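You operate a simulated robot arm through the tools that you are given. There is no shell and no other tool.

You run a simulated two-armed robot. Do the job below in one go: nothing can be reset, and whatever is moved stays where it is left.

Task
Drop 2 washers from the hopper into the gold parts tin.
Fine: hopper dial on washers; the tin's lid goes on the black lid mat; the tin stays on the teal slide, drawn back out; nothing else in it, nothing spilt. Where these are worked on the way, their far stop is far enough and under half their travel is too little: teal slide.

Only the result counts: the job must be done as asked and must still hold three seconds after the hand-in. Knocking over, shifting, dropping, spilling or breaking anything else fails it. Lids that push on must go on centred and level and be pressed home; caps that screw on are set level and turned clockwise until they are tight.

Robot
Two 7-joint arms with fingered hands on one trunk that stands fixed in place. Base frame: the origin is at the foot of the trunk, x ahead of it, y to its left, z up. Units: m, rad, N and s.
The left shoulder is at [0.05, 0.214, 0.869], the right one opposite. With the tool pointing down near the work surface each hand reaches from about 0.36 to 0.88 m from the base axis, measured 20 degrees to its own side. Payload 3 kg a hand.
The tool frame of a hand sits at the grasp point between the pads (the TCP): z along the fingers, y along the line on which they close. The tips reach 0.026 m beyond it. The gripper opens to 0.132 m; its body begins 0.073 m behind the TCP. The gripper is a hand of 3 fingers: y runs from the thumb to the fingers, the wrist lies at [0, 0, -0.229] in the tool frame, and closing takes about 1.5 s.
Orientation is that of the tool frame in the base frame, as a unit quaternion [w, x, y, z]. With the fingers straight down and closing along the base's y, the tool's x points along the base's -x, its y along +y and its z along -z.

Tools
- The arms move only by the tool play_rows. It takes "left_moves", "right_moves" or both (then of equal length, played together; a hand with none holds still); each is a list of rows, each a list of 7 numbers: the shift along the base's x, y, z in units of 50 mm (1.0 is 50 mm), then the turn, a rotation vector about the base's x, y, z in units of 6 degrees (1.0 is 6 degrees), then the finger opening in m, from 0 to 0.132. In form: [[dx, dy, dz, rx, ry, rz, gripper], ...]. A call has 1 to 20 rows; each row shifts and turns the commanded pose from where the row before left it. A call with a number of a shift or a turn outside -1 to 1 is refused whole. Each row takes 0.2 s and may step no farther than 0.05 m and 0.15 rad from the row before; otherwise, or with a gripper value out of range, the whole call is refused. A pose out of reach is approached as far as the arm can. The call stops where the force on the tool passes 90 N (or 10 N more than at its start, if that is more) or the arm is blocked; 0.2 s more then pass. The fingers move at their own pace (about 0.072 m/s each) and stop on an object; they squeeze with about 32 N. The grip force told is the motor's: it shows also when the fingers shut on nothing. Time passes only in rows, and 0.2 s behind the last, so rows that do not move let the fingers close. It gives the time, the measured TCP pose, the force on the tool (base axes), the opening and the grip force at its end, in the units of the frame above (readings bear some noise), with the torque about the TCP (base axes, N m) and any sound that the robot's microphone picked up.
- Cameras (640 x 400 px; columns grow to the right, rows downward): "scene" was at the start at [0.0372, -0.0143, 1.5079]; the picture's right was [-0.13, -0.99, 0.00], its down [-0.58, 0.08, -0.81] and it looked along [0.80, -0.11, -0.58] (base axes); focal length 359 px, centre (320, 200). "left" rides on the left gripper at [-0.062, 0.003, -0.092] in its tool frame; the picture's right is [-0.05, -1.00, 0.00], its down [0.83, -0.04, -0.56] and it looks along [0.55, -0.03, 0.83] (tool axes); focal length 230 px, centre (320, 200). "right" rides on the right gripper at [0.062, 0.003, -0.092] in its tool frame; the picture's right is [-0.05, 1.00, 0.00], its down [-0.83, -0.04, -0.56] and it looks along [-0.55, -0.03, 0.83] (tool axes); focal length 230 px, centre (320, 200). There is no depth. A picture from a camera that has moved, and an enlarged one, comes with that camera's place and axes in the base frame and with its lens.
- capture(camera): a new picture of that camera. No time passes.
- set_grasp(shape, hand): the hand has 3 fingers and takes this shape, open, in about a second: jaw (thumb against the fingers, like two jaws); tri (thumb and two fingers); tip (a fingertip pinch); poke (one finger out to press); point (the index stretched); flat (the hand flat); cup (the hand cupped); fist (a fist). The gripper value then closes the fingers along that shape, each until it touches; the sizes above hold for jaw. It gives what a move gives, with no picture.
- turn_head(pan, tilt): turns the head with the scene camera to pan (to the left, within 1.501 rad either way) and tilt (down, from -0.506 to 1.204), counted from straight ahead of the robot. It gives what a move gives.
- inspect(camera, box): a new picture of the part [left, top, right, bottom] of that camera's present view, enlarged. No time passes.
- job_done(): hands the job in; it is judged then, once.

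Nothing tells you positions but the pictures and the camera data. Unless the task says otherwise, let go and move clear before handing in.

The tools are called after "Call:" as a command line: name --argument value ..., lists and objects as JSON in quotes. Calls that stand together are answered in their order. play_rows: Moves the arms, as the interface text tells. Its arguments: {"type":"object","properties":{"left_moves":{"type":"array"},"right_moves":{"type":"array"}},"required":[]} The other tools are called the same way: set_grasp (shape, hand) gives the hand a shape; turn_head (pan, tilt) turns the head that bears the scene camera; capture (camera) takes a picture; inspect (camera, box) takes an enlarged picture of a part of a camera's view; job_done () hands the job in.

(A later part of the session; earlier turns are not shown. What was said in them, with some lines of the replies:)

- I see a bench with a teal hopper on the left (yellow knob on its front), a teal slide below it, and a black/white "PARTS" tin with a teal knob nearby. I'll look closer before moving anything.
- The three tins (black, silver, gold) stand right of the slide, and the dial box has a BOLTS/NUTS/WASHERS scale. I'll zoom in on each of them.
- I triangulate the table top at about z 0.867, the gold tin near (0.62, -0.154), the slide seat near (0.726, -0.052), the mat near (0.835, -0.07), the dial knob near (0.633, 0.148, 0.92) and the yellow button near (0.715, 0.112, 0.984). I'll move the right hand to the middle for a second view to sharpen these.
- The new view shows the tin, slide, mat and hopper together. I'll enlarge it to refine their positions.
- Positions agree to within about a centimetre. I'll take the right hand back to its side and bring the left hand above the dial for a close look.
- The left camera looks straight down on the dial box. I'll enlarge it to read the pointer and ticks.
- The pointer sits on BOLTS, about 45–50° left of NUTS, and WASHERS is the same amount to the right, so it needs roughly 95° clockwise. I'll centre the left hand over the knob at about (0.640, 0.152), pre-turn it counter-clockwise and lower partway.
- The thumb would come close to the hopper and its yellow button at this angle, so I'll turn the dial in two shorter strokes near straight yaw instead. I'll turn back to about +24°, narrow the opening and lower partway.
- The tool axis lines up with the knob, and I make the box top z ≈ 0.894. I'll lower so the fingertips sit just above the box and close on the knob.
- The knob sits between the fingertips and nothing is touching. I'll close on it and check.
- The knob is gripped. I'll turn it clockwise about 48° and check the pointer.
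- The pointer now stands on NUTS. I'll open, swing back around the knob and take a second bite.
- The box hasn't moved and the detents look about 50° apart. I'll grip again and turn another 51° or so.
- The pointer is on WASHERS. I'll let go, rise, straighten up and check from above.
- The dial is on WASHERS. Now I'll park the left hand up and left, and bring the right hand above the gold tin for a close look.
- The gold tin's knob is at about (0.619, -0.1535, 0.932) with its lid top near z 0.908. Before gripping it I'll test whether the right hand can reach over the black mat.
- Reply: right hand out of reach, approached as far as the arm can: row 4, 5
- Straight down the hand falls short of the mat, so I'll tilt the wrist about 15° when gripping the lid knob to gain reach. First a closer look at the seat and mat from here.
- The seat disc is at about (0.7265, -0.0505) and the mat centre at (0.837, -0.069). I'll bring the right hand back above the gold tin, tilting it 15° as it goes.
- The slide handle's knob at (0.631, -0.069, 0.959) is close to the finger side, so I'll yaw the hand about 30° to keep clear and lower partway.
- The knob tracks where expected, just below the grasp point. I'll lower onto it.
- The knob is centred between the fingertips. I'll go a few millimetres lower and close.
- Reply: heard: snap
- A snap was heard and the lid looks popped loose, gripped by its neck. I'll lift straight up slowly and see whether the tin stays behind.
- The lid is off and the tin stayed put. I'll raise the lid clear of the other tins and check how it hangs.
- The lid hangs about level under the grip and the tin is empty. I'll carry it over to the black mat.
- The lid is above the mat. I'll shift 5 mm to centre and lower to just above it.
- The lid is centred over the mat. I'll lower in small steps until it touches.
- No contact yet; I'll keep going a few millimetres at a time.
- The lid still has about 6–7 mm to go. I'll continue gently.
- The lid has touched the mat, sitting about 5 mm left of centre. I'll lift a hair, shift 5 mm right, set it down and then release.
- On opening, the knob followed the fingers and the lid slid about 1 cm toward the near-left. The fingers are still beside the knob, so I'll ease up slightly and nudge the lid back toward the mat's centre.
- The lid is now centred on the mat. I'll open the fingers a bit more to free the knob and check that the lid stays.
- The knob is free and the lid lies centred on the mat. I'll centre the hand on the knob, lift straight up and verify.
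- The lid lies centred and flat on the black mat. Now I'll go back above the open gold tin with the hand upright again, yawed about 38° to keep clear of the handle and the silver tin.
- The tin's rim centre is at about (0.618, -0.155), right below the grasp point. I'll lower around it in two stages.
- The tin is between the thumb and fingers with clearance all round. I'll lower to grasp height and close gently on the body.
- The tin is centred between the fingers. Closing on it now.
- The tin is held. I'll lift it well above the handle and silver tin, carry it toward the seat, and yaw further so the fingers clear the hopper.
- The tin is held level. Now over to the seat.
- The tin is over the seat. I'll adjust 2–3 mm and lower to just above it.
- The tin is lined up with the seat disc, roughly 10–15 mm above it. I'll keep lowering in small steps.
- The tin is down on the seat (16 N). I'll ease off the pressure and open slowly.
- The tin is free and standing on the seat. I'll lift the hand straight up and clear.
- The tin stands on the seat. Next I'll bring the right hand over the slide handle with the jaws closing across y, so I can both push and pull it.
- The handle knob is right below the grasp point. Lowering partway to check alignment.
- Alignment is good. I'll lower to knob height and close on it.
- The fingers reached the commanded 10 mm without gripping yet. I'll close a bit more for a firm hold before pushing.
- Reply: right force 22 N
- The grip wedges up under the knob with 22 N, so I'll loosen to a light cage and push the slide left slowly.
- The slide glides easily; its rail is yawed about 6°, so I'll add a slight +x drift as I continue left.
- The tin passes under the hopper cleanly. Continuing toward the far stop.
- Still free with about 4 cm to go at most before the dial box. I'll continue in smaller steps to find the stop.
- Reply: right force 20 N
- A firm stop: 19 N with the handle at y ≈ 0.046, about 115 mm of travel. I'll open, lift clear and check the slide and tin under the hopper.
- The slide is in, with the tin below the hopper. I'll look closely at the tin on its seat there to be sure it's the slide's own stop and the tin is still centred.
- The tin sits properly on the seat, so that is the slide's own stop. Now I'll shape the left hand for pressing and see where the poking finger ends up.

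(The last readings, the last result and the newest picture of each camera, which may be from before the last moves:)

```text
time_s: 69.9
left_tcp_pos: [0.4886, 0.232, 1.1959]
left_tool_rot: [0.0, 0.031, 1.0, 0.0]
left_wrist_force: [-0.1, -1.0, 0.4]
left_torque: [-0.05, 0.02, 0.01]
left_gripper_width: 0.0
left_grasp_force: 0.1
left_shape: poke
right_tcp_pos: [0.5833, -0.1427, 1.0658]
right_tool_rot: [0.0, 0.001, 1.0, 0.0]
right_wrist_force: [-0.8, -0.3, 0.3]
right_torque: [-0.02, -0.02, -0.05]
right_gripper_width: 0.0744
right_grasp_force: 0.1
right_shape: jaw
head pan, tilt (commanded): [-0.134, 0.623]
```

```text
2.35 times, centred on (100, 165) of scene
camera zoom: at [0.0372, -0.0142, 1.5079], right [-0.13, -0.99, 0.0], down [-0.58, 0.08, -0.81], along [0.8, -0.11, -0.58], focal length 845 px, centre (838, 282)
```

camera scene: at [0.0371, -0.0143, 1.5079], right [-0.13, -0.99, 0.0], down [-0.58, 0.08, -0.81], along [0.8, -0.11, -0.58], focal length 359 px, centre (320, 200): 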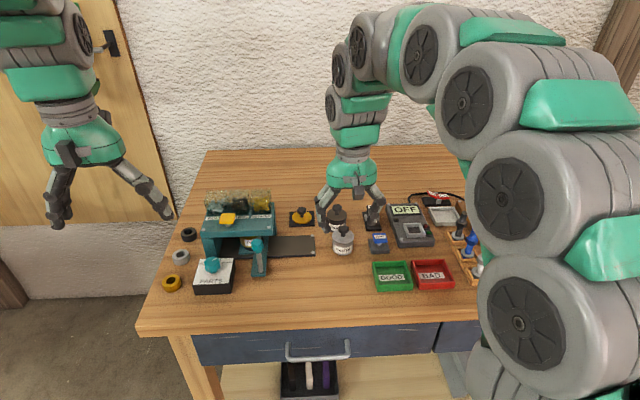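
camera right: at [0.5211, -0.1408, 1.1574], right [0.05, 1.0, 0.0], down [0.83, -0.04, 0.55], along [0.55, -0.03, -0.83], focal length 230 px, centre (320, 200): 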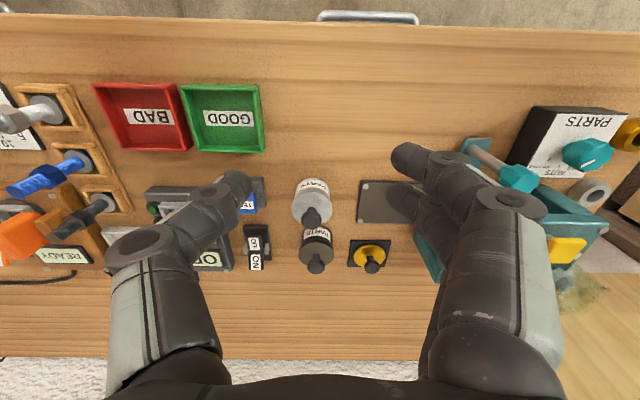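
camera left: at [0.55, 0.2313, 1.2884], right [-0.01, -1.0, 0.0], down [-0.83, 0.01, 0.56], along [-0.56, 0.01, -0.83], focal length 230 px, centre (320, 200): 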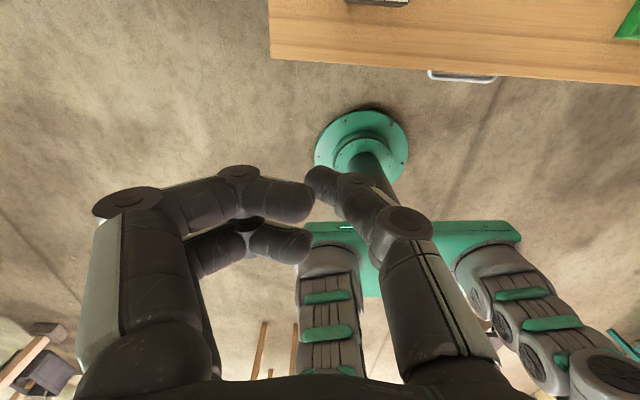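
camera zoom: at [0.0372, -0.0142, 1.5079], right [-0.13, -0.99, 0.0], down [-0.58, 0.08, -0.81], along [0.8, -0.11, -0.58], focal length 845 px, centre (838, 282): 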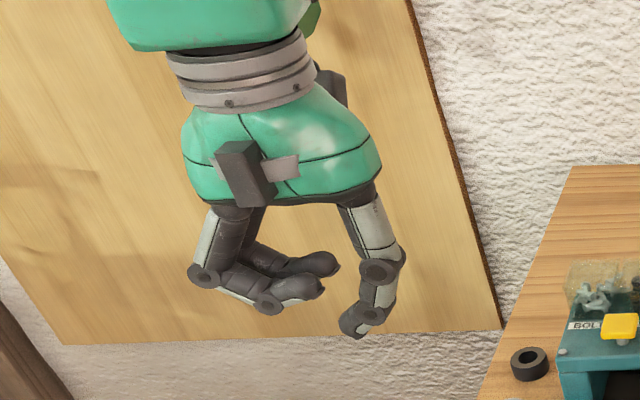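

In the poke shape the thumb tip is the lowest point, right on the tool axis about 26 mm past the TCP. I'll bring it over the yellow button at roughly (0.712, 0.111, 0.986).

Call:
play_rows --left_moves '[[0.64, -0.34, -0.1, 0, 0, 0, 0.0], [0.64, -0.34, -0.2, 0, 0, 0, 0.0], [0.64, -0.35, -0.3, 0, 0, 0, 0.0], [0.64, -0.35, -0.4, 0, 0, 0, 0.0], [0.64, -0.35, -0.5, 0, 0, 0, 0.0], [0.64, -0.35, -0.5, 0, 0, 0, 0.0], [0.63, -0.34, -0.4, 0, 0, 0, 0.0], [0, 0, 0, 0, 0, 0, 0.0]]'

Call:
capture --camera "left"

Call:
inspect --camera "scene" --box '[150, 130, 320, 280]'

Call:
inspect --camera "right" --box '[400, 120, 640, 320]'

```text
time_s: 71.7
left_tcp_pos: [0.7138, 0.1098, 1.0778]
left_tool_rot: [0.001, 0.031, 1.0, 0.0]
left_wrist_force: [-0.2, -0.7, -0.5]
left_torque: [0.02, 0.0, 0.03]
left_gripper_width: 0.0002
left_grasp_force: 0.1
left_shape: poke
right_tcp_pos: [0.584, -0.144, 1.0653]
right_tool_rot: [0.0, 0.001, 1.0, 0.001]
right_wrist_force: [0.2, -0.1, -0.9]
right_torque: [0.0, 0.01, -0.03]
right_gripper_width: 0.0746
right_grasp_force: 0.1
right_shape: jaw
head pan, tilt (commanded): [-0.134, 0.623]
```

```text
taken
camera left: at [0.7746, 0.1102, 1.1701], right [-0.01, -1.0, 0.0], down [-0.83, 0.01, 0.56], along [-0.56, 0.01, -0.83], focal length 230 px, centre (320, 200)
```

left: 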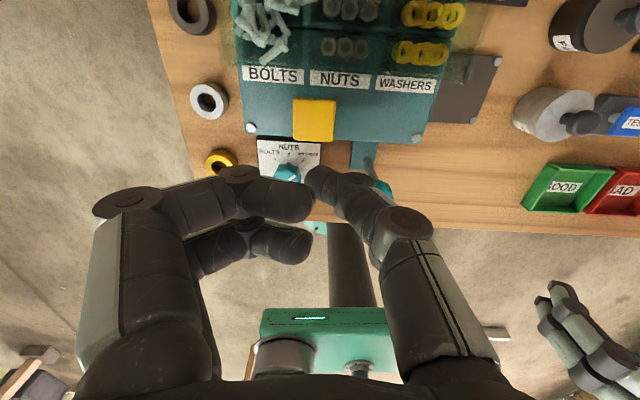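

```text
2.67 times, centred on (235, 205) of scene
camera zoom: at [0.0372, -0.0143, 1.5079], right [-0.13, -0.99, 0.0], down [-0.58, 0.08, -0.81], along [0.8, -0.11, -0.58], focal length 958 px, centre (547, 187)
```

zoom: 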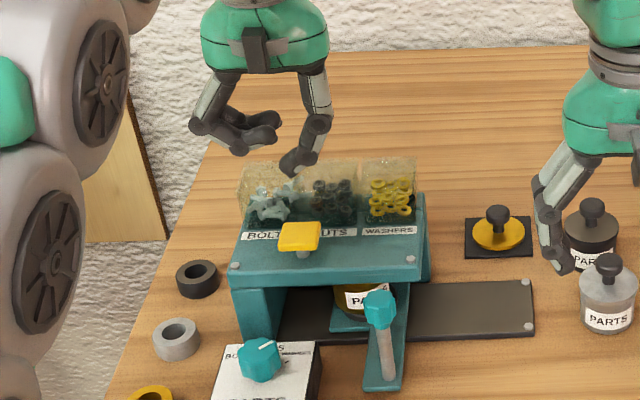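

```text
2.00 times, centred on (520, 220) of right
camera zoom: at [0.5213, -0.1404, 1.1576], right [0.05, 1.0, 0.0], down [0.83, -0.04, 0.56], along [0.55, -0.03, -0.83], focal length 460 px, centre (-80, 160)
```

zoom: 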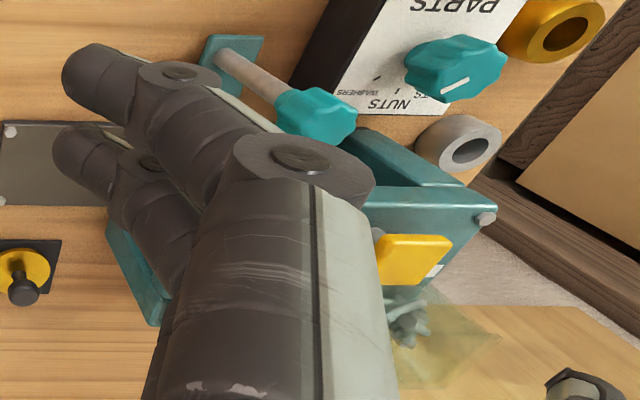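

The left camera puts the button top at about (0.725, 0.1145, 0.981). I'll shift over its centre and lower to just above it.

Call:
play_rows --left_moves '[[0.22, 0.09, 0, 0, 0, 0, 0.0], [0, 0, -0.5, 0, 0, 0, 0.0], [0, 0, -0.5, 0, 0, 0, 0.0], [0, 0, 0, 0, 0, 0, 0.0]]'

Call:
capture --camera "left"

Call:
inspect --camera "scene" --box '[180, 160, 290, 260]'

Call:
inspect --camera "right" --box '[480, 150, 640, 300]'

```text
time_s: 72.7
left_tcp_pos: [0.7221, 0.1171, 1.0262]
left_tool_rot: [0.0, 0.032, 0.999, 0.0]
left_wrist_force: [0.1, 0.5, 0.2]
left_torque: [0.01, 0.02, -0.01]
left_gripper_width: 0.0
left_grasp_force: 0.0
left_shape: poke
right_tcp_pos: [0.5841, -0.1439, 1.0648]
right_tool_rot: [0.0, 0.0, 1.0, 0.0]
right_wrist_force: [-0.5, 0.6, -0.3]
right_torque: [-0.06, -0.04, -0.02]
right_gripper_width: 0.0747
right_grasp_force: 0.1
right_shape: jaw
head pan, tilt (commanded): [-0.134, 0.623]
```

```text
taken
camera left: at [0.7841, 0.1163, 1.1198], right [-0.01, -1.0, 0.0], down [-0.83, 0.01, 0.55], along [-0.55, 0.01, -0.83], focal length 230 px, centre (320, 200)
```

left: 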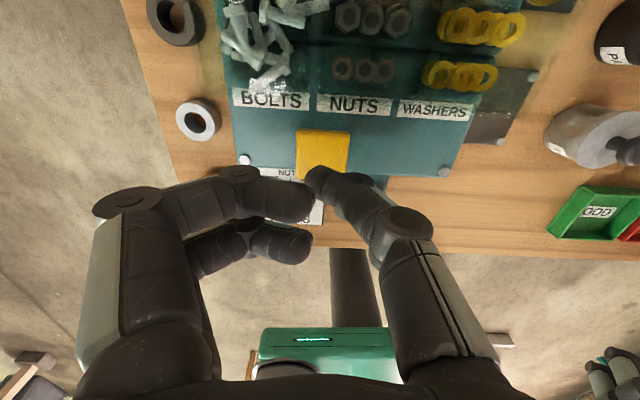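

```text
4.00 times, centred on (235, 210) of scene
camera zoom: at [0.0372, -0.0143, 1.5079], right [-0.13, -0.99, 0.0], down [-0.58, 0.08, -0.81], along [0.8, -0.11, -0.58], focal length 1437 px, centre (660, 160)
```

zoom: 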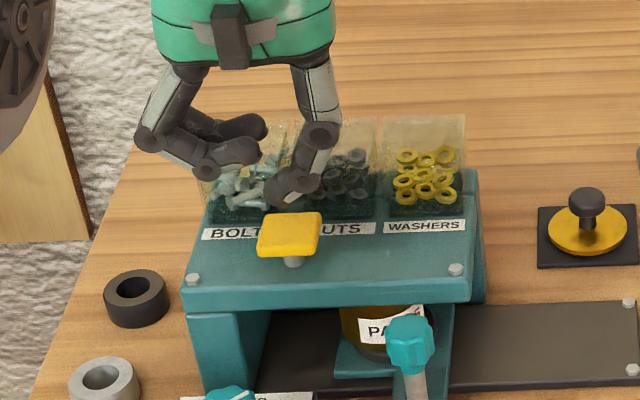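

```text
2.67 times, centred on (560, 225) of right
camera zoom: at [0.5213, -0.1404, 1.1576], right [0.05, 1.0, 0.0], down [0.83, -0.04, 0.56], along [0.55, -0.03, -0.83], focal length 614 px, centre (-320, 133)
```

zoom: 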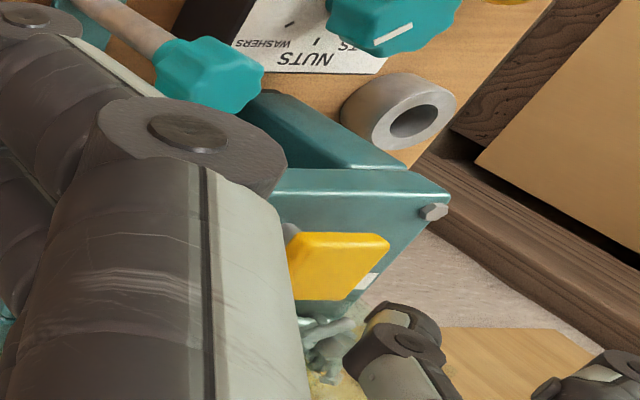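

The thumb tip is almost over the button's centre. I'll shift 5 mm forward and lower gently to touch it, watching force and sound.

Call:
play_rows --left_moves '[[0.1, -0.02, 0, 0, 0, 0, 0.0], [0, 0, -0.15, 0, 0, 0, 0.0], [0, 0, -0.1, 0, 0, 0, 0.0], [0, 0, 0, 0, 0, 0, 0.0]]'

Call:
capture --camera "left"

Call:
inspect --camera "scene" --box '[200, 180, 280, 250]'

```text
time_s: 73.7
left_tcp_pos: [0.7276, 0.1154, 1.0132]
left_tool_rot: [0.001, 0.032, 0.999, 0.0]
left_wrist_force: [-0.6, -1.0, 0.3]
left_torque: [0.0, 0.01, 0.0]
left_gripper_width: 0.0001
left_grasp_force: 0.0
left_shape: poke
right_tcp_pos: [0.5842, -0.1435, 1.0659]
right_tool_rot: [0.0, 0.001, 1.0, 0.0]
right_wrist_force: [0.2, -0.3, 0.2]
right_torque: [0.02, 0.01, -0.01]
right_gripper_width: 0.0747
right_grasp_force: 0.0
right_shape: jaw
head pan, tilt (commanded): [-0.134, 0.623]
```

```text
taken
camera left: at [0.7897, 0.1147, 1.1052], right [-0.01, -1.0, 0.0], down [-0.83, 0.01, 0.56], along [-0.56, 0.01, -0.83], focal length 230 px, centre (320, 200)
```

left: 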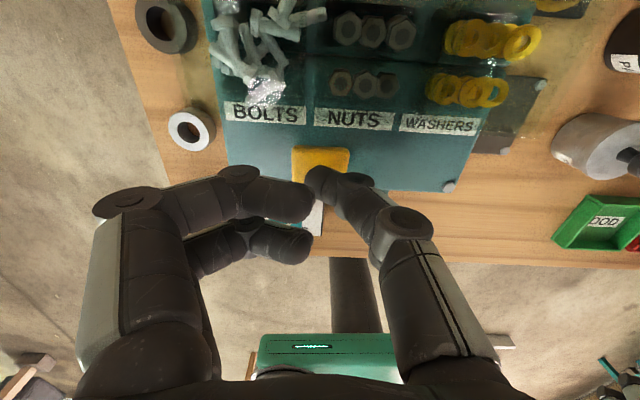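

```text
5.71 times, centred on (240, 215) of scene
camera zoom: at [0.0372, -0.0143, 1.5079], right [-0.13, -0.99, 0.0], down [-0.58, 0.08, -0.81], along [0.8, -0.11, -0.58], focal length 2053 px, centre (777, 114)
```

zoom: 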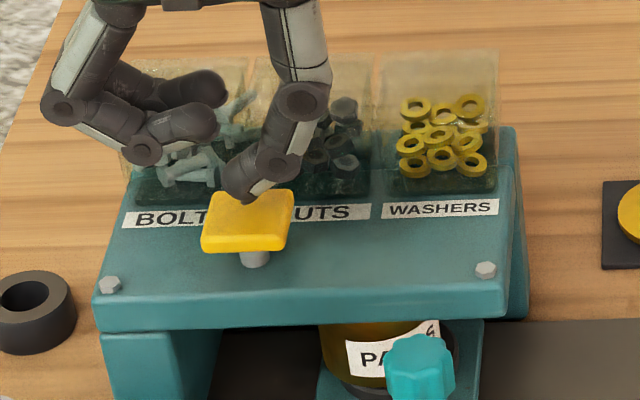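

The tip is right above the button. Now pressing down slowly.

Call:
play_rows --left_moves '[[-0.04, 0, -0.06, 0, 0, 0, 0.0], [0, 0, -0.06, 0, 0, 0, 0.0], [0, 0, 0, 0, 0, 0, 0.0]]'

Call:
inspect --camera "scene" --box '[200, 180, 280, 250]'

```text
time_s: 74.5
left_tcp_pos: [0.7253, 0.1166, 1.0062]
left_tool_rot: [0.001, 0.031, 1.0, 0.001]
left_wrist_force: [-0.6, 0.1, 1.6]
left_torque: [-0.03, 0.0, -0.01]
left_gripper_width: 0.0
left_grasp_force: 0.1
left_shape: poke
right_tcp_pos: [0.5838, -0.1428, 1.0651]
right_tool_rot: [0.0, 0.0, 1.0, 0.0]
right_wrist_force: [0.0, 0.1, 0.2]
right_torque: [-0.01, 0.03, -0.01]
right_gripper_width: 0.0747
right_grasp_force: 0.1
right_shape: jaw
head pan, tilt (commanded): [-0.134, 0.623]
```

```text
5.71 times, centred on (240, 215) of scene
camera zoom: at [0.0372, -0.0143, 1.5079], right [-0.13, -0.99, 0.0], down [-0.58, 0.08, -0.81], along [0.8, -0.11, -0.58], focal length 2053 px, centre (777, 114)
```

zoom: 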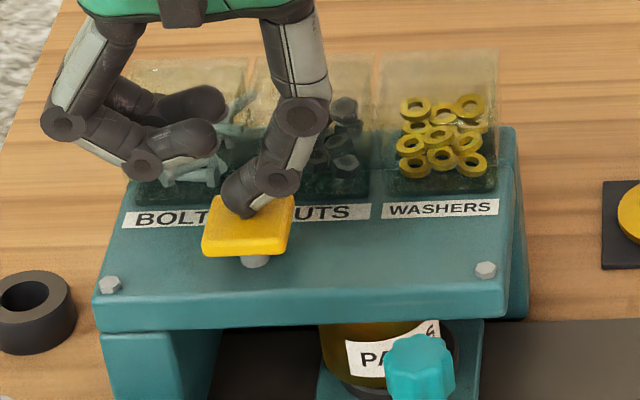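

Contact made and the button has begun to go down. Pressing further.

Call:
play_rows --left_moves '[[0, 0, -0.06, 0, 0, 0, 0.0], [0, 0, -0.06, 0, 0, 0, 0.0], [0, 0, 0, 0, 0, 0, 0.0]]'

Call:
inspect --camera "scene" --box '[200, 180, 280, 250]'

```text
time_s: 75.3
left_tcp_pos: [0.7258, 0.1148, 1.0019]
left_tool_rot: [0.0, 0.031, 1.0, -0.001]
left_wrist_force: [0.3, -0.1, 2.0]
left_torque: [-0.02, 0.02, 0.01]
left_gripper_width: 0.0
left_grasp_force: 0.0
left_shape: poke
right_tcp_pos: [0.5833, -0.1429, 1.0658]
right_tool_rot: [0.0, 0.0, 1.0, 0.0]
right_wrist_force: [0.3, -0.2, -1.1]
right_torque: [-0.01, -0.04, -0.04]
right_gripper_width: 0.0746
right_grasp_force: 0.1
right_shape: jaw
head pan, tilt (commanded): [-0.134, 0.623]
heard: click
```

```text
5.71 times, centred on (240, 215) of scene
camera zoom: at [0.0372, -0.0143, 1.5079], right [-0.13, -0.99, 0.0], down [-0.58, 0.08, -0.81], along [0.8, -0.11, -0.58], focal length 2053 px, centre (777, 114)
```

zoom: 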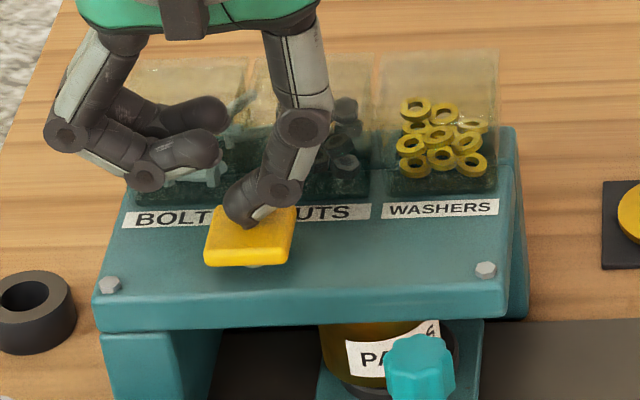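

A click, and the washers in the bin shifted by one. I'll release the button fully and check.

Call:
play_rows --left_moves '[[0, 0, 0.15, 0, 0, 0, 0.0], [0, 0, 0.2, 0, 0, 0, 0.0], [0, 0, 0, 0, 0, 0, 0.0], [0, 0, 0, 0, 0, 0, 0.0], [0, 0, 0, 0, 0, 0, 0.0]]'

Call:
inspect --camera "scene" --box '[200, 180, 280, 250]'

Call:
inspect --camera "left" --box '[280, 0, 580, 200]'

```text
time_s: 76.5
left_tcp_pos: [0.7252, 0.117, 1.0189]
left_tool_rot: [0.001, 0.032, 0.999, 0.001]
left_wrist_force: [0.3, -0.3, 0.0]
left_torque: [-0.01, -0.01, 0.01]
left_gripper_width: 0.0002
left_grasp_force: 0.0
left_shape: poke
right_tcp_pos: [0.5836, -0.1441, 1.0659]
right_tool_rot: [0.0, 0.0, 1.0, 0.0]
right_wrist_force: [0.3, -0.2, -0.5]
right_torque: [-0.05, 0.01, -0.03]
right_gripper_width: 0.0745
right_grasp_force: 0.1
right_shape: jaw
head pan, tilt (commanded): [-0.134, 0.623]
```

```text
5.71 times, centred on (240, 215) of scene
camera zoom: at [0.0372, -0.0142, 1.5079], right [-0.13, -0.99, 0.0], down [-0.58, 0.08, -0.81], along [0.8, -0.11, -0.58], focal length 2053 px, centre (777, 114)
```

zoom: 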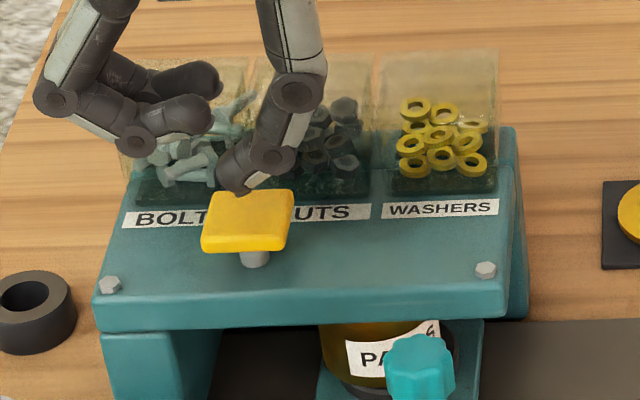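

```text
2.00 times, centred on (430, 100) of left
camera zoom: at [0.7865, 0.1156, 1.1117], right [-0.01, -1.0, 0.0], down [-0.83, 0.01, 0.56], along [-0.56, 0.01, -0.83], focal length 460 px, centre (100, 400)
```

zoom: 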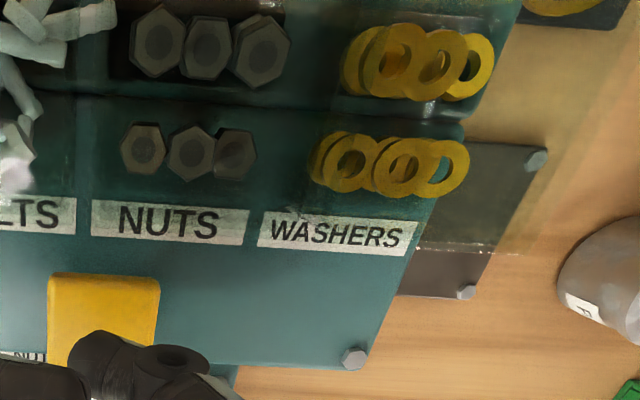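

Exactly one washer has left the bin and the button has sprung back. Second press, same depth.

Call:
play_rows --left_moves '[[0, 0, -0.12, 0, 0, 0, 0.0], [0, 0, -0.11, 0, 0, 0, 0.0], [0, 0, -0.06, 0, 0, 0, 0.0], [0, 0, -0.06, 0, 0, 0, 0.0], [0, 0, 0, 0, 0, 0, 0.0]]'

Call:
inspect --camera "scene" --box '[200, 180, 280, 250]'

```text
time_s: 77.7
left_tcp_pos: [0.7257, 0.1158, 1.0004]
left_tool_rot: [0.0, 0.032, 0.999, 0.0]
left_wrist_force: [0.0, -0.3, 2.2]
left_torque: [-0.03, -0.05, 0.01]
left_gripper_width: 0.0
left_grasp_force: 0.1
left_shape: poke
right_tcp_pos: [0.584, -0.1423, 1.0659]
right_tool_rot: [0.0, 0.0, 1.0, 0.0]
right_wrist_force: [0.5, -1.1, -0.4]
right_torque: [-0.02, -0.01, 0.02]
right_gripper_width: 0.0747
right_grasp_force: 0.1
right_shape: jaw
head pan, tilt (commanded): [-0.134, 0.623]
heard: click
```

```text
5.71 times, centred on (240, 215) of scene
camera zoom: at [0.0372, -0.0143, 1.5079], right [-0.13, -0.99, 0.0], down [-0.58, 0.08, -0.81], along [0.8, -0.11, -0.58], focal length 2053 px, centre (777, 114)
```

zoom: 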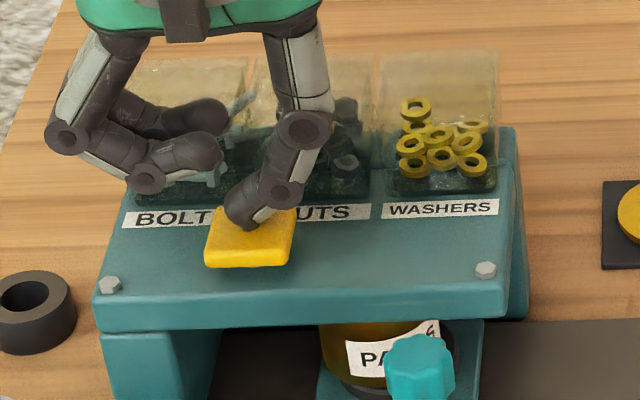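

A second click, and a second washer has left the bin. I'll lift the left hand straight off and retreat to its side.

Call:
play_rows --left_moves '[[0, 0, 0.2, 0, 0, 0, 0.0], [0, 0, 0.6, 0, 0, 0, 0.0], [0, 0, 0.9, 0, 0, 0, 0.0], [0, 0, 0.9, 0, 0, 0, 0.0], [-0.7, 0.4, 0.4, 0, 0, 0, 0.0], [-0.8, 0.4, 0.2, 0, 0, 0, 0.0], [-0.8, 0.4, 0.2, 0, 0, 0, 0.0], [-0.8, 0.4, 0, 0, 0, 0, 0.0], [-0.8, 0.4, 0, 0, 0, 0, 0.0], [0, 0, 0, 0, 0, 0, 0.0]]'

Call:
inspect --camera "scene" --box '[180, 170, 320, 290]'

Call:
capture --camera "right"

```text
time_s: 79.9
left_tcp_pos: [0.5276, 0.2143, 1.156]
left_tool_rot: [0.0, 0.031, 1.0, 0.0]
left_wrist_force: [-0.6, -0.1, 0.0]
left_torque: [0.0, -0.04, -0.02]
left_gripper_width: 0.0002
left_grasp_force: 0.1
left_shape: poke
left hand out of reach, approached as far as the arm can: row 4
right_tcp_pos: [0.5847, -0.1434, 1.0657]
right_tool_rot: [0.0, 0.0, 1.0, 0.0]
right_wrist_force: [-0.1, -0.6, 0.3]
right_torque: [0.0, 0.02, 0.01]
right_gripper_width: 0.0748
right_grasp_force: 0.0
right_shape: jaw
head pan, tilt (commanded): [-0.134, 0.623]
```

```text
3.33 times, centred on (250, 230) of scene
camera zoom: at [0.0372, -0.0143, 1.5079], right [-0.13, -0.99, 0.0], down [-0.58, 0.08, -0.81], along [0.8, -0.11, -0.58], focal length 1198 px, centre (553, 100)
```

zoom: 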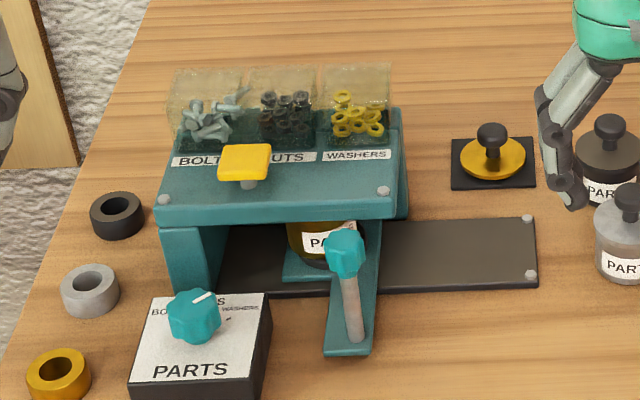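

```text
taken
camera right: at [0.5213, -0.1405, 1.1577], right [0.05, 1.0, 0.0], down [0.83, -0.04, 0.56], along [0.55, -0.03, -0.83], focal length 230 px, centre (320, 200)
```

right: 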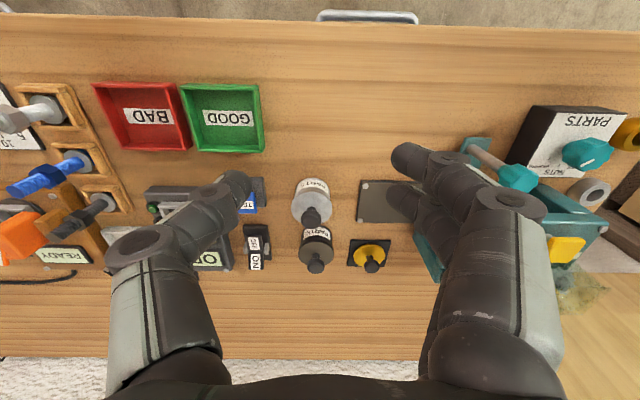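

Now the right hand goes back over the handle, at about (0.640, 0.0445), to draw the slide back out.

Call:
play_rows --right_moves '[[0.22, 0.75, 0, 0, 0, 0, 0.075], [0.22, 0.75, 0, 0, 0, 0, 0.075], [0.22, 0.75, 0, 0, 0, 0, 0.075], [0.22, 0.75, 0, 0, 0, 0, 0.075], [0.22, 0.75, 0, 0, 0, 0, 0.075], [0, 0, -0.7, 0, 0, 0, 0.07], [0, 0, -0.7, 0, 0, 0, 0.07], [0, 0, 0, 0, 0, 0, 0.07]]'

Call:
capture --camera "right"

Call:
inspect --camera "scene" --box '[180, 160, 320, 290]'

```text
time_s: 81.7
left_tcp_pos: [0.5274, 0.2145, 1.1545]
left_tool_rot: [0.0, 0.031, 1.0, 0.0]
left_wrist_force: [0.3, -0.3, 0.2]
left_torque: [0.03, -0.01, 0.0]
left_gripper_width: 0.0
left_grasp_force: 0.0
left_shape: poke
right_tcp_pos: [0.6412, 0.0432, 0.9956]
right_tool_rot: [0.0, 0.001, 1.0, 0.0]
right_wrist_force: [-0.7, 0.5, 0.8]
right_torque: [0.03, -0.04, 0.0]
right_gripper_width: 0.0705
right_grasp_force: 0.1
right_shape: jaw
head pan, tilt (commanded): [-0.134, 0.623]
```

```text
taken
camera right: at [0.5783, 0.047, 1.0888], right [0.05, 1.0, 0.0], down [0.83, -0.04, 0.56], along [0.55, -0.03, -0.83], focal length 230 px, centre (320, 200)
```

right: 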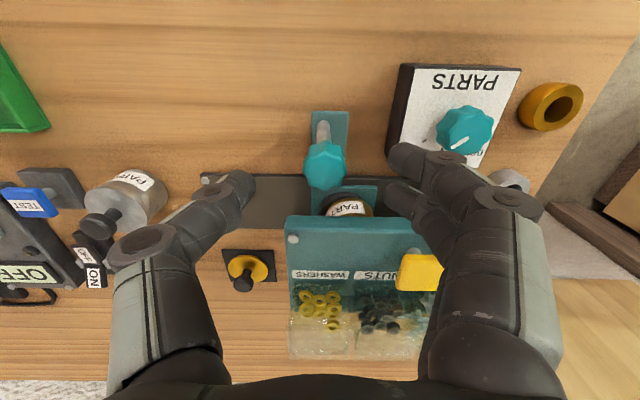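

```text
3.08 times, centred on (250, 225) of scene
camera zoom: at [0.0372, -0.0143, 1.5079], right [-0.13, -0.99, 0.0], down [-0.58, 0.08, -0.81], along [0.8, -0.11, -0.58], focal length 1105 px, centre (535, 123)
```

zoom: 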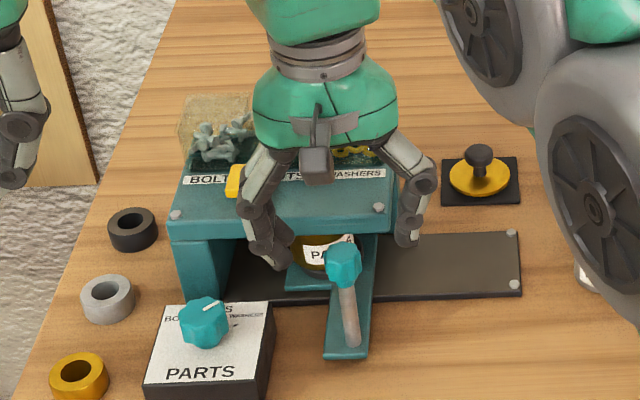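

The knob is between the jaws. Lowering and closing to the same light cage.

Call:
play_rows --right_moves '[[0, 0.04, -0.35, 0, 0, 0, 0.065], [0, 0, -0.3, 0, 0, 0, 0.065], [0, 0, 0, 0, 0, 0, 0.05], [0, 0, 0, 0, 0, 0, 0.035], [0, 0, 0, 0, 0, 0, 0.02], [0, 0, 0, 0, 0, 0, 0.01], [0, 0, 0, 0, 0, 0, 0.01]]'

Call:
capture --camera "right"

```text
time_s: 83.3
left_tcp_pos: [0.5277, 0.2157, 1.1559]
left_tool_rot: [0.0, 0.031, 1.0, -0.001]
left_wrist_force: [1.4, -0.4, -0.2]
left_torque: [-0.02, 0.03, 0.01]
left_gripper_width: 0.0
left_grasp_force: 0.0
left_shape: poke
right_tcp_pos: [0.6406, 0.0448, 0.9636]
right_tool_rot: [-0.001, 0.0, 1.0, -0.001]
right_wrist_force: [3.2, 0.6, -18.3]
right_torque: [-0.03, -0.07, 0.01]
right_gripper_width: 0.0103
right_grasp_force: 32.1
right_shape: jaw
head pan, tilt (commanded): [-0.134, 0.623]
```

```text
taken
camera right: at [0.5777, 0.048, 1.0565], right [0.05, 1.0, 0.0], down [0.83, -0.04, 0.55], along [0.55, -0.03, -0.83], focal length 230 px, centre (320, 200)
```

right: 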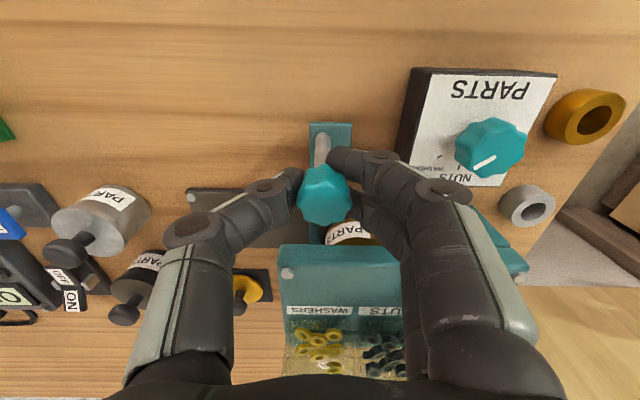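

Caged. I'll loosen slightly and draw the slide out slowly to the right along its rail.

Call:
play_rows --right_moves '[[0, 0, 0, 0, 0, 0, 0.014], [0, 0, 0, 0, 0, 0, 0.014], [-0.008, -0.08, 0, 0, 0, 0, 0.014], [-0.012, -0.12, 0, 0, 0, 0, 0.014], [-0.015, -0.15, 0, 0, 0, 0, 0.014], [-0.015, -0.15, 0, 0, 0, 0, 0.014], [-0.015, -0.15, 0, 0, 0, 0, 0.014], [-0.015, -0.15, 0, 0, 0, 0, 0.014], [-0.015, -0.15, 0, 0, 0, 0, 0.014], [-0.015, -0.15, 0, 0, 0, 0, 0.014], [0, 0, 0, 0, 0, 0, 0.014]]'

Call:
capture --camera "right"

Call:
inspect --camera "scene" --box '[180, 160, 340, 290]'

```text
time_s: 85.7
left_tcp_pos: [0.5273, 0.2147, 1.1563]
left_tool_rot: [-0.001, 0.031, 1.0, 0.001]
left_wrist_force: [-0.3, -0.4, -0.4]
left_torque: [0.03, 0.0, -0.01]
left_gripper_width: 0.0
left_grasp_force: 0.0
left_shape: poke
right_tcp_pos: [0.6321, -0.0096, 0.9643]
right_tool_rot: [0.0, -0.001, 1.0, 0.0]
right_wrist_force: [1.5, -0.4, -2.7]
right_torque: [0.02, -0.02, -0.01]
right_gripper_width: 0.0144
right_grasp_force: 0.0
right_shape: jaw
head pan, tilt (commanded): [-0.134, 0.623]
```

```text
taken
camera right: at [0.5702, -0.0074, 1.057], right [0.05, 1.0, 0.0], down [0.83, -0.04, 0.56], along [0.55, -0.03, -0.83], focal length 230 px, centre (320, 200)
```

right: 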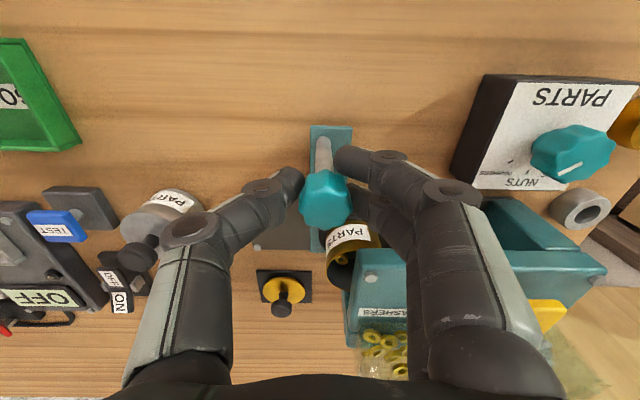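

```text
3.08 times, centred on (260, 225) of scene
camera zoom: at [0.0372, -0.0143, 1.5079], right [-0.13, -0.99, 0.0], down [-0.58, 0.08, -0.81], along [0.8, -0.11, -0.58], focal length 1105 px, centre (505, 123)
```

zoom: 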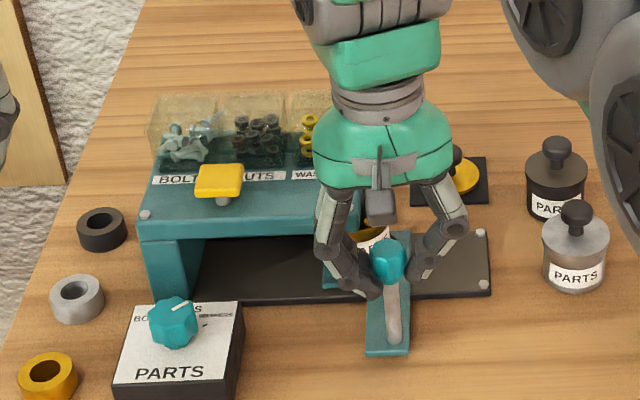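

The slide comes smoothly. Continuing to the outer stop.

Call:
play_rows --right_moves '[[0, -0.15, 0, 0, 0, 0, 0.014], [0, -0.15, 0, 0, 0, 0, 0.014], [-0.005, -0.15, 0, 0, 0, 0, 0.014], [-0.005, -0.15, 0, 0, 0, 0, 0.014], [-0.01, -0.15, 0, 0, 0, 0, 0.014], [-0.01, -0.15, 0, 0, 0, 0, 0.014], [-0.01, -0.12, 0, 0, 0, 0, 0.014], [-0.01, -0.1, 0, 0, 0, 0, 0.014], [-0.01, -0.08, 0, 0, 0, 0, 0.014], [0, 0, 0, 0, 0, 0, 0.014]]'

Call:
capture --camera "right"

Call:
inspect --camera "scene" --box '[200, 160, 360, 290]'

```text
time_s: 87.9
left_tcp_pos: [0.5278, 0.2145, 1.1548]
left_tool_rot: [-0.001, 0.032, 1.0, -0.001]
left_wrist_force: [0.9, 0.3, 0.6]
left_torque: [0.03, -0.02, -0.03]
left_gripper_width: 0.0
left_grasp_force: 0.0
left_shape: poke
right_tcp_pos: [0.631, -0.0712, 0.9643]
right_tool_rot: [0.0, 0.0, 1.0, 0.0]
right_wrist_force: [0.3, 0.5, -0.7]
right_torque: [0.03, 0.03, 0.0]
right_gripper_width: 0.0141
right_grasp_force: 0.0
right_shape: jaw
head pan, tilt (commanded): [-0.134, 0.623]
```

```text
taken
camera right: at [0.5677, -0.0674, 1.0567], right [0.05, 1.0, 0.0], down [0.83, -0.04, 0.56], along [0.55, -0.03, -0.83], focal length 230 px, centre (320, 200)
```

right: 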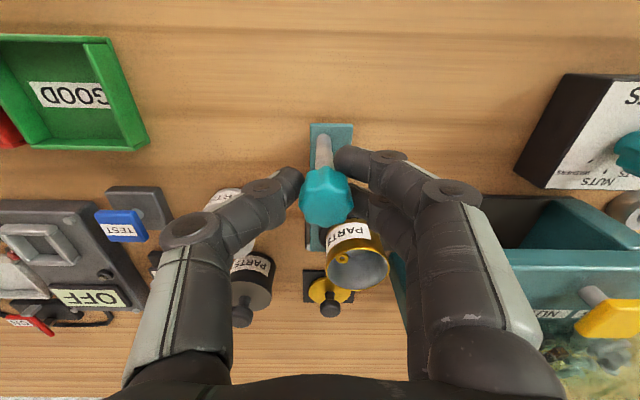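

```text
3.08 times, centred on (280, 225) of scene
camera zoom: at [0.0372, -0.0142, 1.5079], right [-0.13, -0.99, 0.0], down [-0.58, 0.08, -0.81], along [0.8, -0.11, -0.58], focal length 1105 px, centre (443, 123)
```

zoom: 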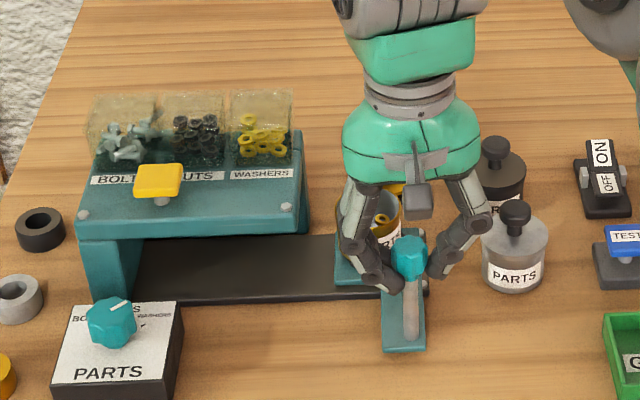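

I can see a washer in the tin. A little more to confirm the outer stop.

Call:
play_rows --right_moves '[[0, -0.06, 0, 0, 0, 0, 0.014], [0, -0.05, 0, 0, 0, 0, 0.014], [0, -0.04, 0, 0, 0, 0, 0.014], [0, 0, 0, 0, 0, 0, 0.014]]'

Call:
inspect --camera "right" --box '[260, 100, 440, 300]'

```text
time_s: 88.9
left_tcp_pos: [0.5276, 0.2149, 1.155]
left_tool_rot: [0.0, 0.032, 0.999, 0.0]
left_wrist_force: [0.6, 0.2, 0.0]
left_torque: [-0.02, 0.01, 0.0]
left_gripper_width: 0.0
left_grasp_force: 0.0
left_shape: poke
right_tcp_pos: [0.6314, -0.0776, 0.9649]
right_tool_rot: [0.0, 0.0, 1.0, 0.0]
right_wrist_force: [0.5, 8.6, 0.2]
right_torque: [0.1, 0.02, 0.01]
right_gripper_width: 0.0161
right_grasp_force: 0.1
right_shape: jaw
head pan, tilt (commanded): [-0.134, 0.623]
```

```text
2.00 times, centred on (350, 200) of right
camera zoom: at [0.5679, -0.0743, 1.0575], right [0.05, 1.0, 0.0], down [0.83, -0.04, 0.56], along [0.55, -0.03, -0.83], focal length 460 px, centre (260, 200)
```

zoom: 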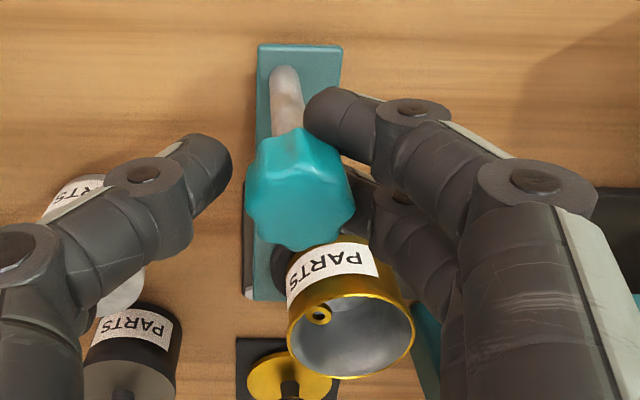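

The slide is at its outer stop (8.6 N). I'll relax, open, and lift the hand clear, then look into the tin.

Call:
play_rows --right_moves '[[0, 0.1, 0, 0, 0, 0, 0.02], [0, 0, 0, 0, 0, 0, 0.04], [0, 0, 0, 0, 0, 0, 0.065], [0, 0, 0, 0, 0, 0, 0.065], [0, 0, 0.5, 0, 0, 0, 0.065], [0, 0, 0.8, 0, 0, 0, 0.065], [0, 0, 0.8, 0, 0, 0, 0.065], [0.1, 0, 0.3, 0, 0, 0, 0.065], [0, 0, 0, 0, 0, 0, 0.065]]'

Call:
capture --camera "right"

Call:
inspect --camera "right" --box '[290, 130, 390, 240]'

Call:
inspect --camera "scene" --box '[270, 200, 340, 260]'

```text
time_s: 90.9
left_tcp_pos: [0.529, 0.2133, 1.1553]
left_tool_rot: [0.0, 0.032, 0.999, -0.001]
left_wrist_force: [0.0, 0.5, 0.0]
left_torque: [0.0, -0.01, 0.0]
left_gripper_width: 0.0
left_grasp_force: 0.0
left_shape: poke
right_tcp_pos: [0.6376, -0.072, 1.0848]
right_tool_rot: [0.0, 0.0, 1.0, 0.0]
right_wrist_force: [1.1, 0.5, 0.4]
right_torque: [0.0, -0.05, 0.01]
right_gripper_width: 0.0644
right_grasp_force: 0.0
right_shape: jaw
head pan, tilt (commanded): [-0.134, 0.623]
```

```text
taken
camera right: at [0.5742, -0.0686, 1.1775], right [0.05, 1.0, 0.0], down [0.83, -0.04, 0.55], along [0.55, -0.03, -0.83], focal length 230 px, centre (320, 200)
```

right: 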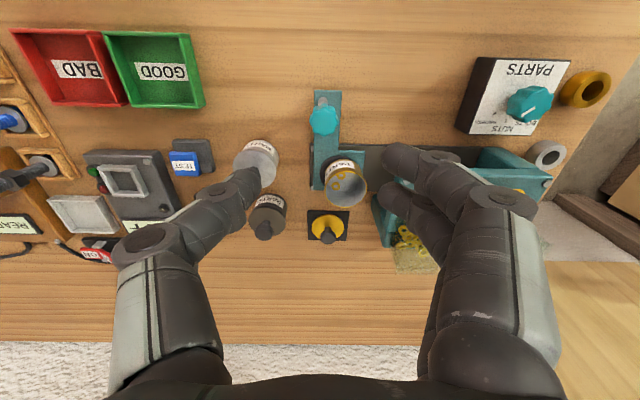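

```text
3.64 times, centred on (340, 185) of right
camera zoom: at [0.5742, -0.0686, 1.1775], right [0.05, 1.0, 0.0], down [0.83, -0.04, 0.55], along [0.55, -0.03, -0.83], focal length 837 px, centre (247, 254)
```

zoom: 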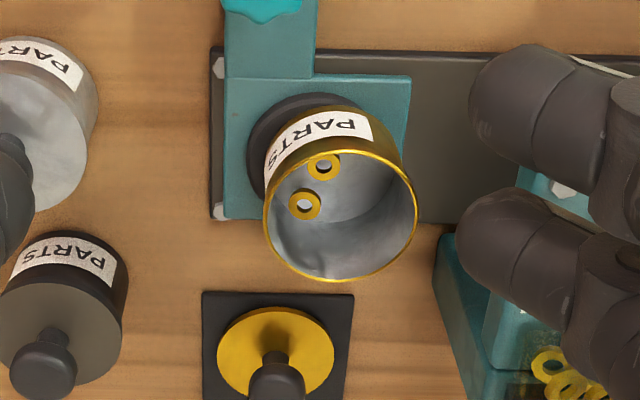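

```text
6.67 times, centred on (305, 230) of scene
camera zoom: at [0.0372, -0.0143, 1.5079], right [-0.13, -0.99, 0.0], down [-0.58, 0.08, -0.81], along [0.8, -0.11, -0.58], focal length 2395 px, centre (420, 0)
```

zoom: 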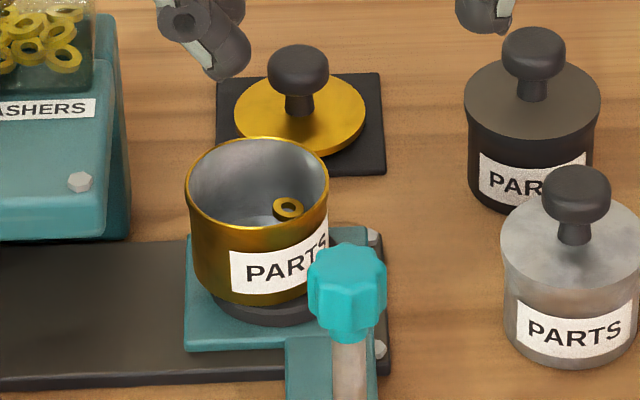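

Two washers lie in the gold tin, the slide is at its outer stop and the lid is on the mat. I'll move the right hand away to its side and give the whole bench a final check.

Call:
play_rows --right_moves '[[-0.3, 0, 0.8, 0, 0, 0, 0.065], [-0.6, -0.4, 0.5, 0, 0, 0, 0.065], [-0.6, -0.7, 0.2, 0, 0, 0, 0.065], [-0.6, -0.7, 0, 0, 0, 0, 0.065], [-0.6, -0.7, 0, 0, 0, 0, 0.065], [-0.5, -0.7, 0, 0, 0, 0, 0.065], [-0.3, -0.8, 0, 0, 0, 0, 0.065], [0, 0, 0, 0, 0, 0, 0.065]]' --left_moves '[[-0.3, 0.2, 0.3, 0, 0, 0, 0.0], [-0.4, 0.3, 0.3, 0, 0, 0, 0.0], [-0.2, 0.2, 0.2, 0, 0, 0, 0.0], [0, 0, 0, 0, 0, 0, 0.0], [0, 0, 0, 0, 0, 0, 0.0], [0, 0, 0, 0, 0, 0, 0.0], [0, 0, 0, 0, 0, 0, 0.0], [0, 0, 0, 0, 0, 0, 0.0]]'

Call:
capture --camera "scene"

Call:
inspect --camera "scene" --box '[150, 180, 350, 305]'

Call:
inspect --camera "scene" --box '[340, 180, 640, 305]'

Call:
inspect --camera "scene" --box '[185, 245, 245, 300]'

```text
time_s: 92.7
left_tcp_pos: [0.4835, 0.2517, 1.1953]
left_tool_rot: [0.0, 0.031, 1.0, 0.0]
left_wrist_force: [-0.1, 0.1, 0.4]
left_torque: [0.02, -0.03, -0.05]
left_gripper_width: 0.0
left_grasp_force: 0.1
left_shape: poke
right_tcp_pos: [0.4595, -0.2739, 1.1592]
right_tool_rot: [0.0, -0.001, 1.0, 0.0]
right_wrist_force: [-0.4, -0.9, 1.2]
right_torque: [0.02, 0.0, 0.0]
right_gripper_width: 0.0645
right_grasp_force: 0.1
right_shape: jaw
head pan, tilt (commanded): [-0.134, 0.623]
```

```text
taken
camera scene: at [0.0371, -0.0143, 1.5079], right [-0.13, -0.99, 0.0], down [-0.58, 0.08, -0.81], along [0.8, -0.11, -0.58], focal length 359 px, centre (320, 200)
```

scene: 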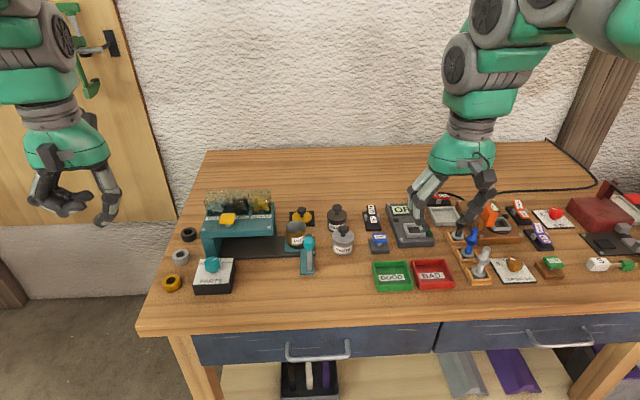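

```text
3.20 times, centred on (250, 242) of scene
camera zoom: at [0.0371, -0.0143, 1.5079], right [-0.13, -0.99, 0.0], down [-0.58, 0.08, -0.81], along [0.8, -0.11, -0.58], focal length 1150 px, centre (544, 64)
```

zoom: 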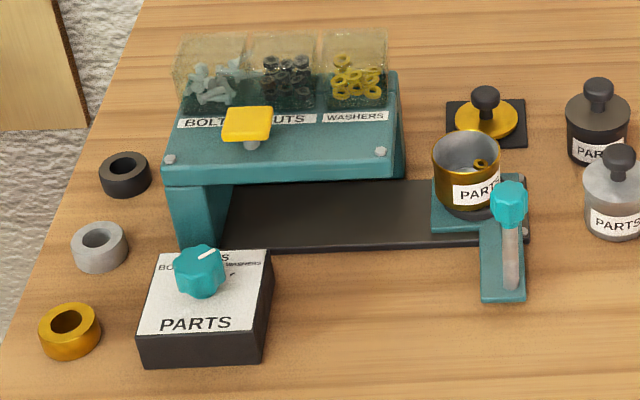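

```text
2.13 times, centred on (490, 242) of scene
camera zoom: at [0.0371, -0.0143, 1.5079], right [-0.13, -0.99, 0.0], down [-0.58, 0.08, -0.81], along [0.8, -0.11, -0.58], focal length 766 px, centre (-43, 109)
```

zoom: 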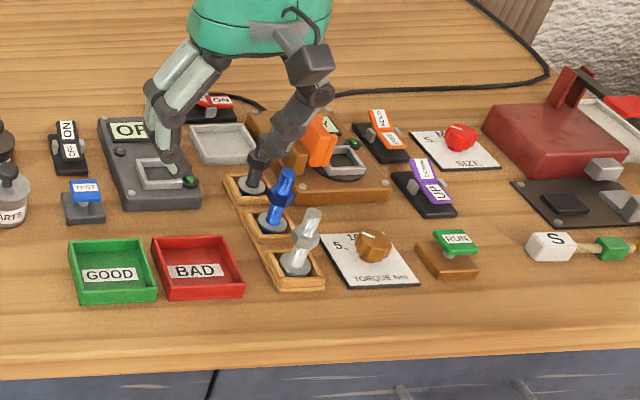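

```text
7.27 times, centred on (215, 272) of scene
camera zoom: at [0.0371, -0.0143, 1.5079], right [-0.13, -0.99, 0.0], down [-0.58, 0.08, -0.81], along [0.8, -0.11, -0.58], focal length 2613 px, centre (1084, -327)
```

zoom: 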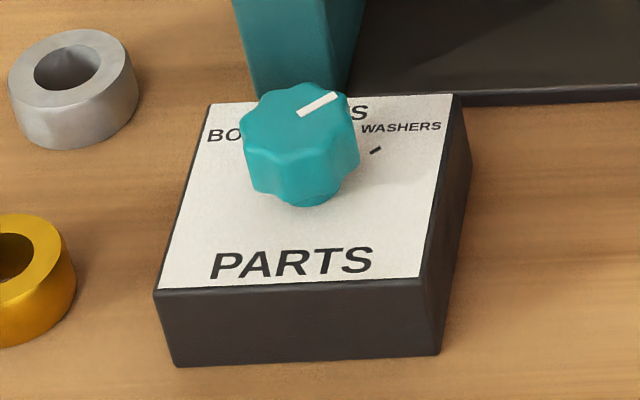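

Everything is in place: the dial is on WASHERS and two washers are in the gold tin. The tin stands on the drawn-out slide, its lid is on the black mat, nothing is spilt, and both hands are clear. Handing in.

Call:
job_done

```text
The job is handed in.
```

Two washers from the hopper are in the gold tin. I've handed the job in, but no verdict has come back.

- **Dial:** it points at WASHERS. I pressed the hopper button twice, and each press dropped one washer.
- **Tin:** it stands on the teal slide with only the two washers in it. It sits about 6 mm left of the centre of its seat.
- **Slide:** I pushed it to its far stop for the drop, then drew it back to its outer stop.
- **Lid:** it lies flat on the black lid mat. It slid about a centimetre when I let go, so I nudged it back to the centre.

In the last pictures nothing was spilt and nothing else on the bench looked moved. Both hands are clear.
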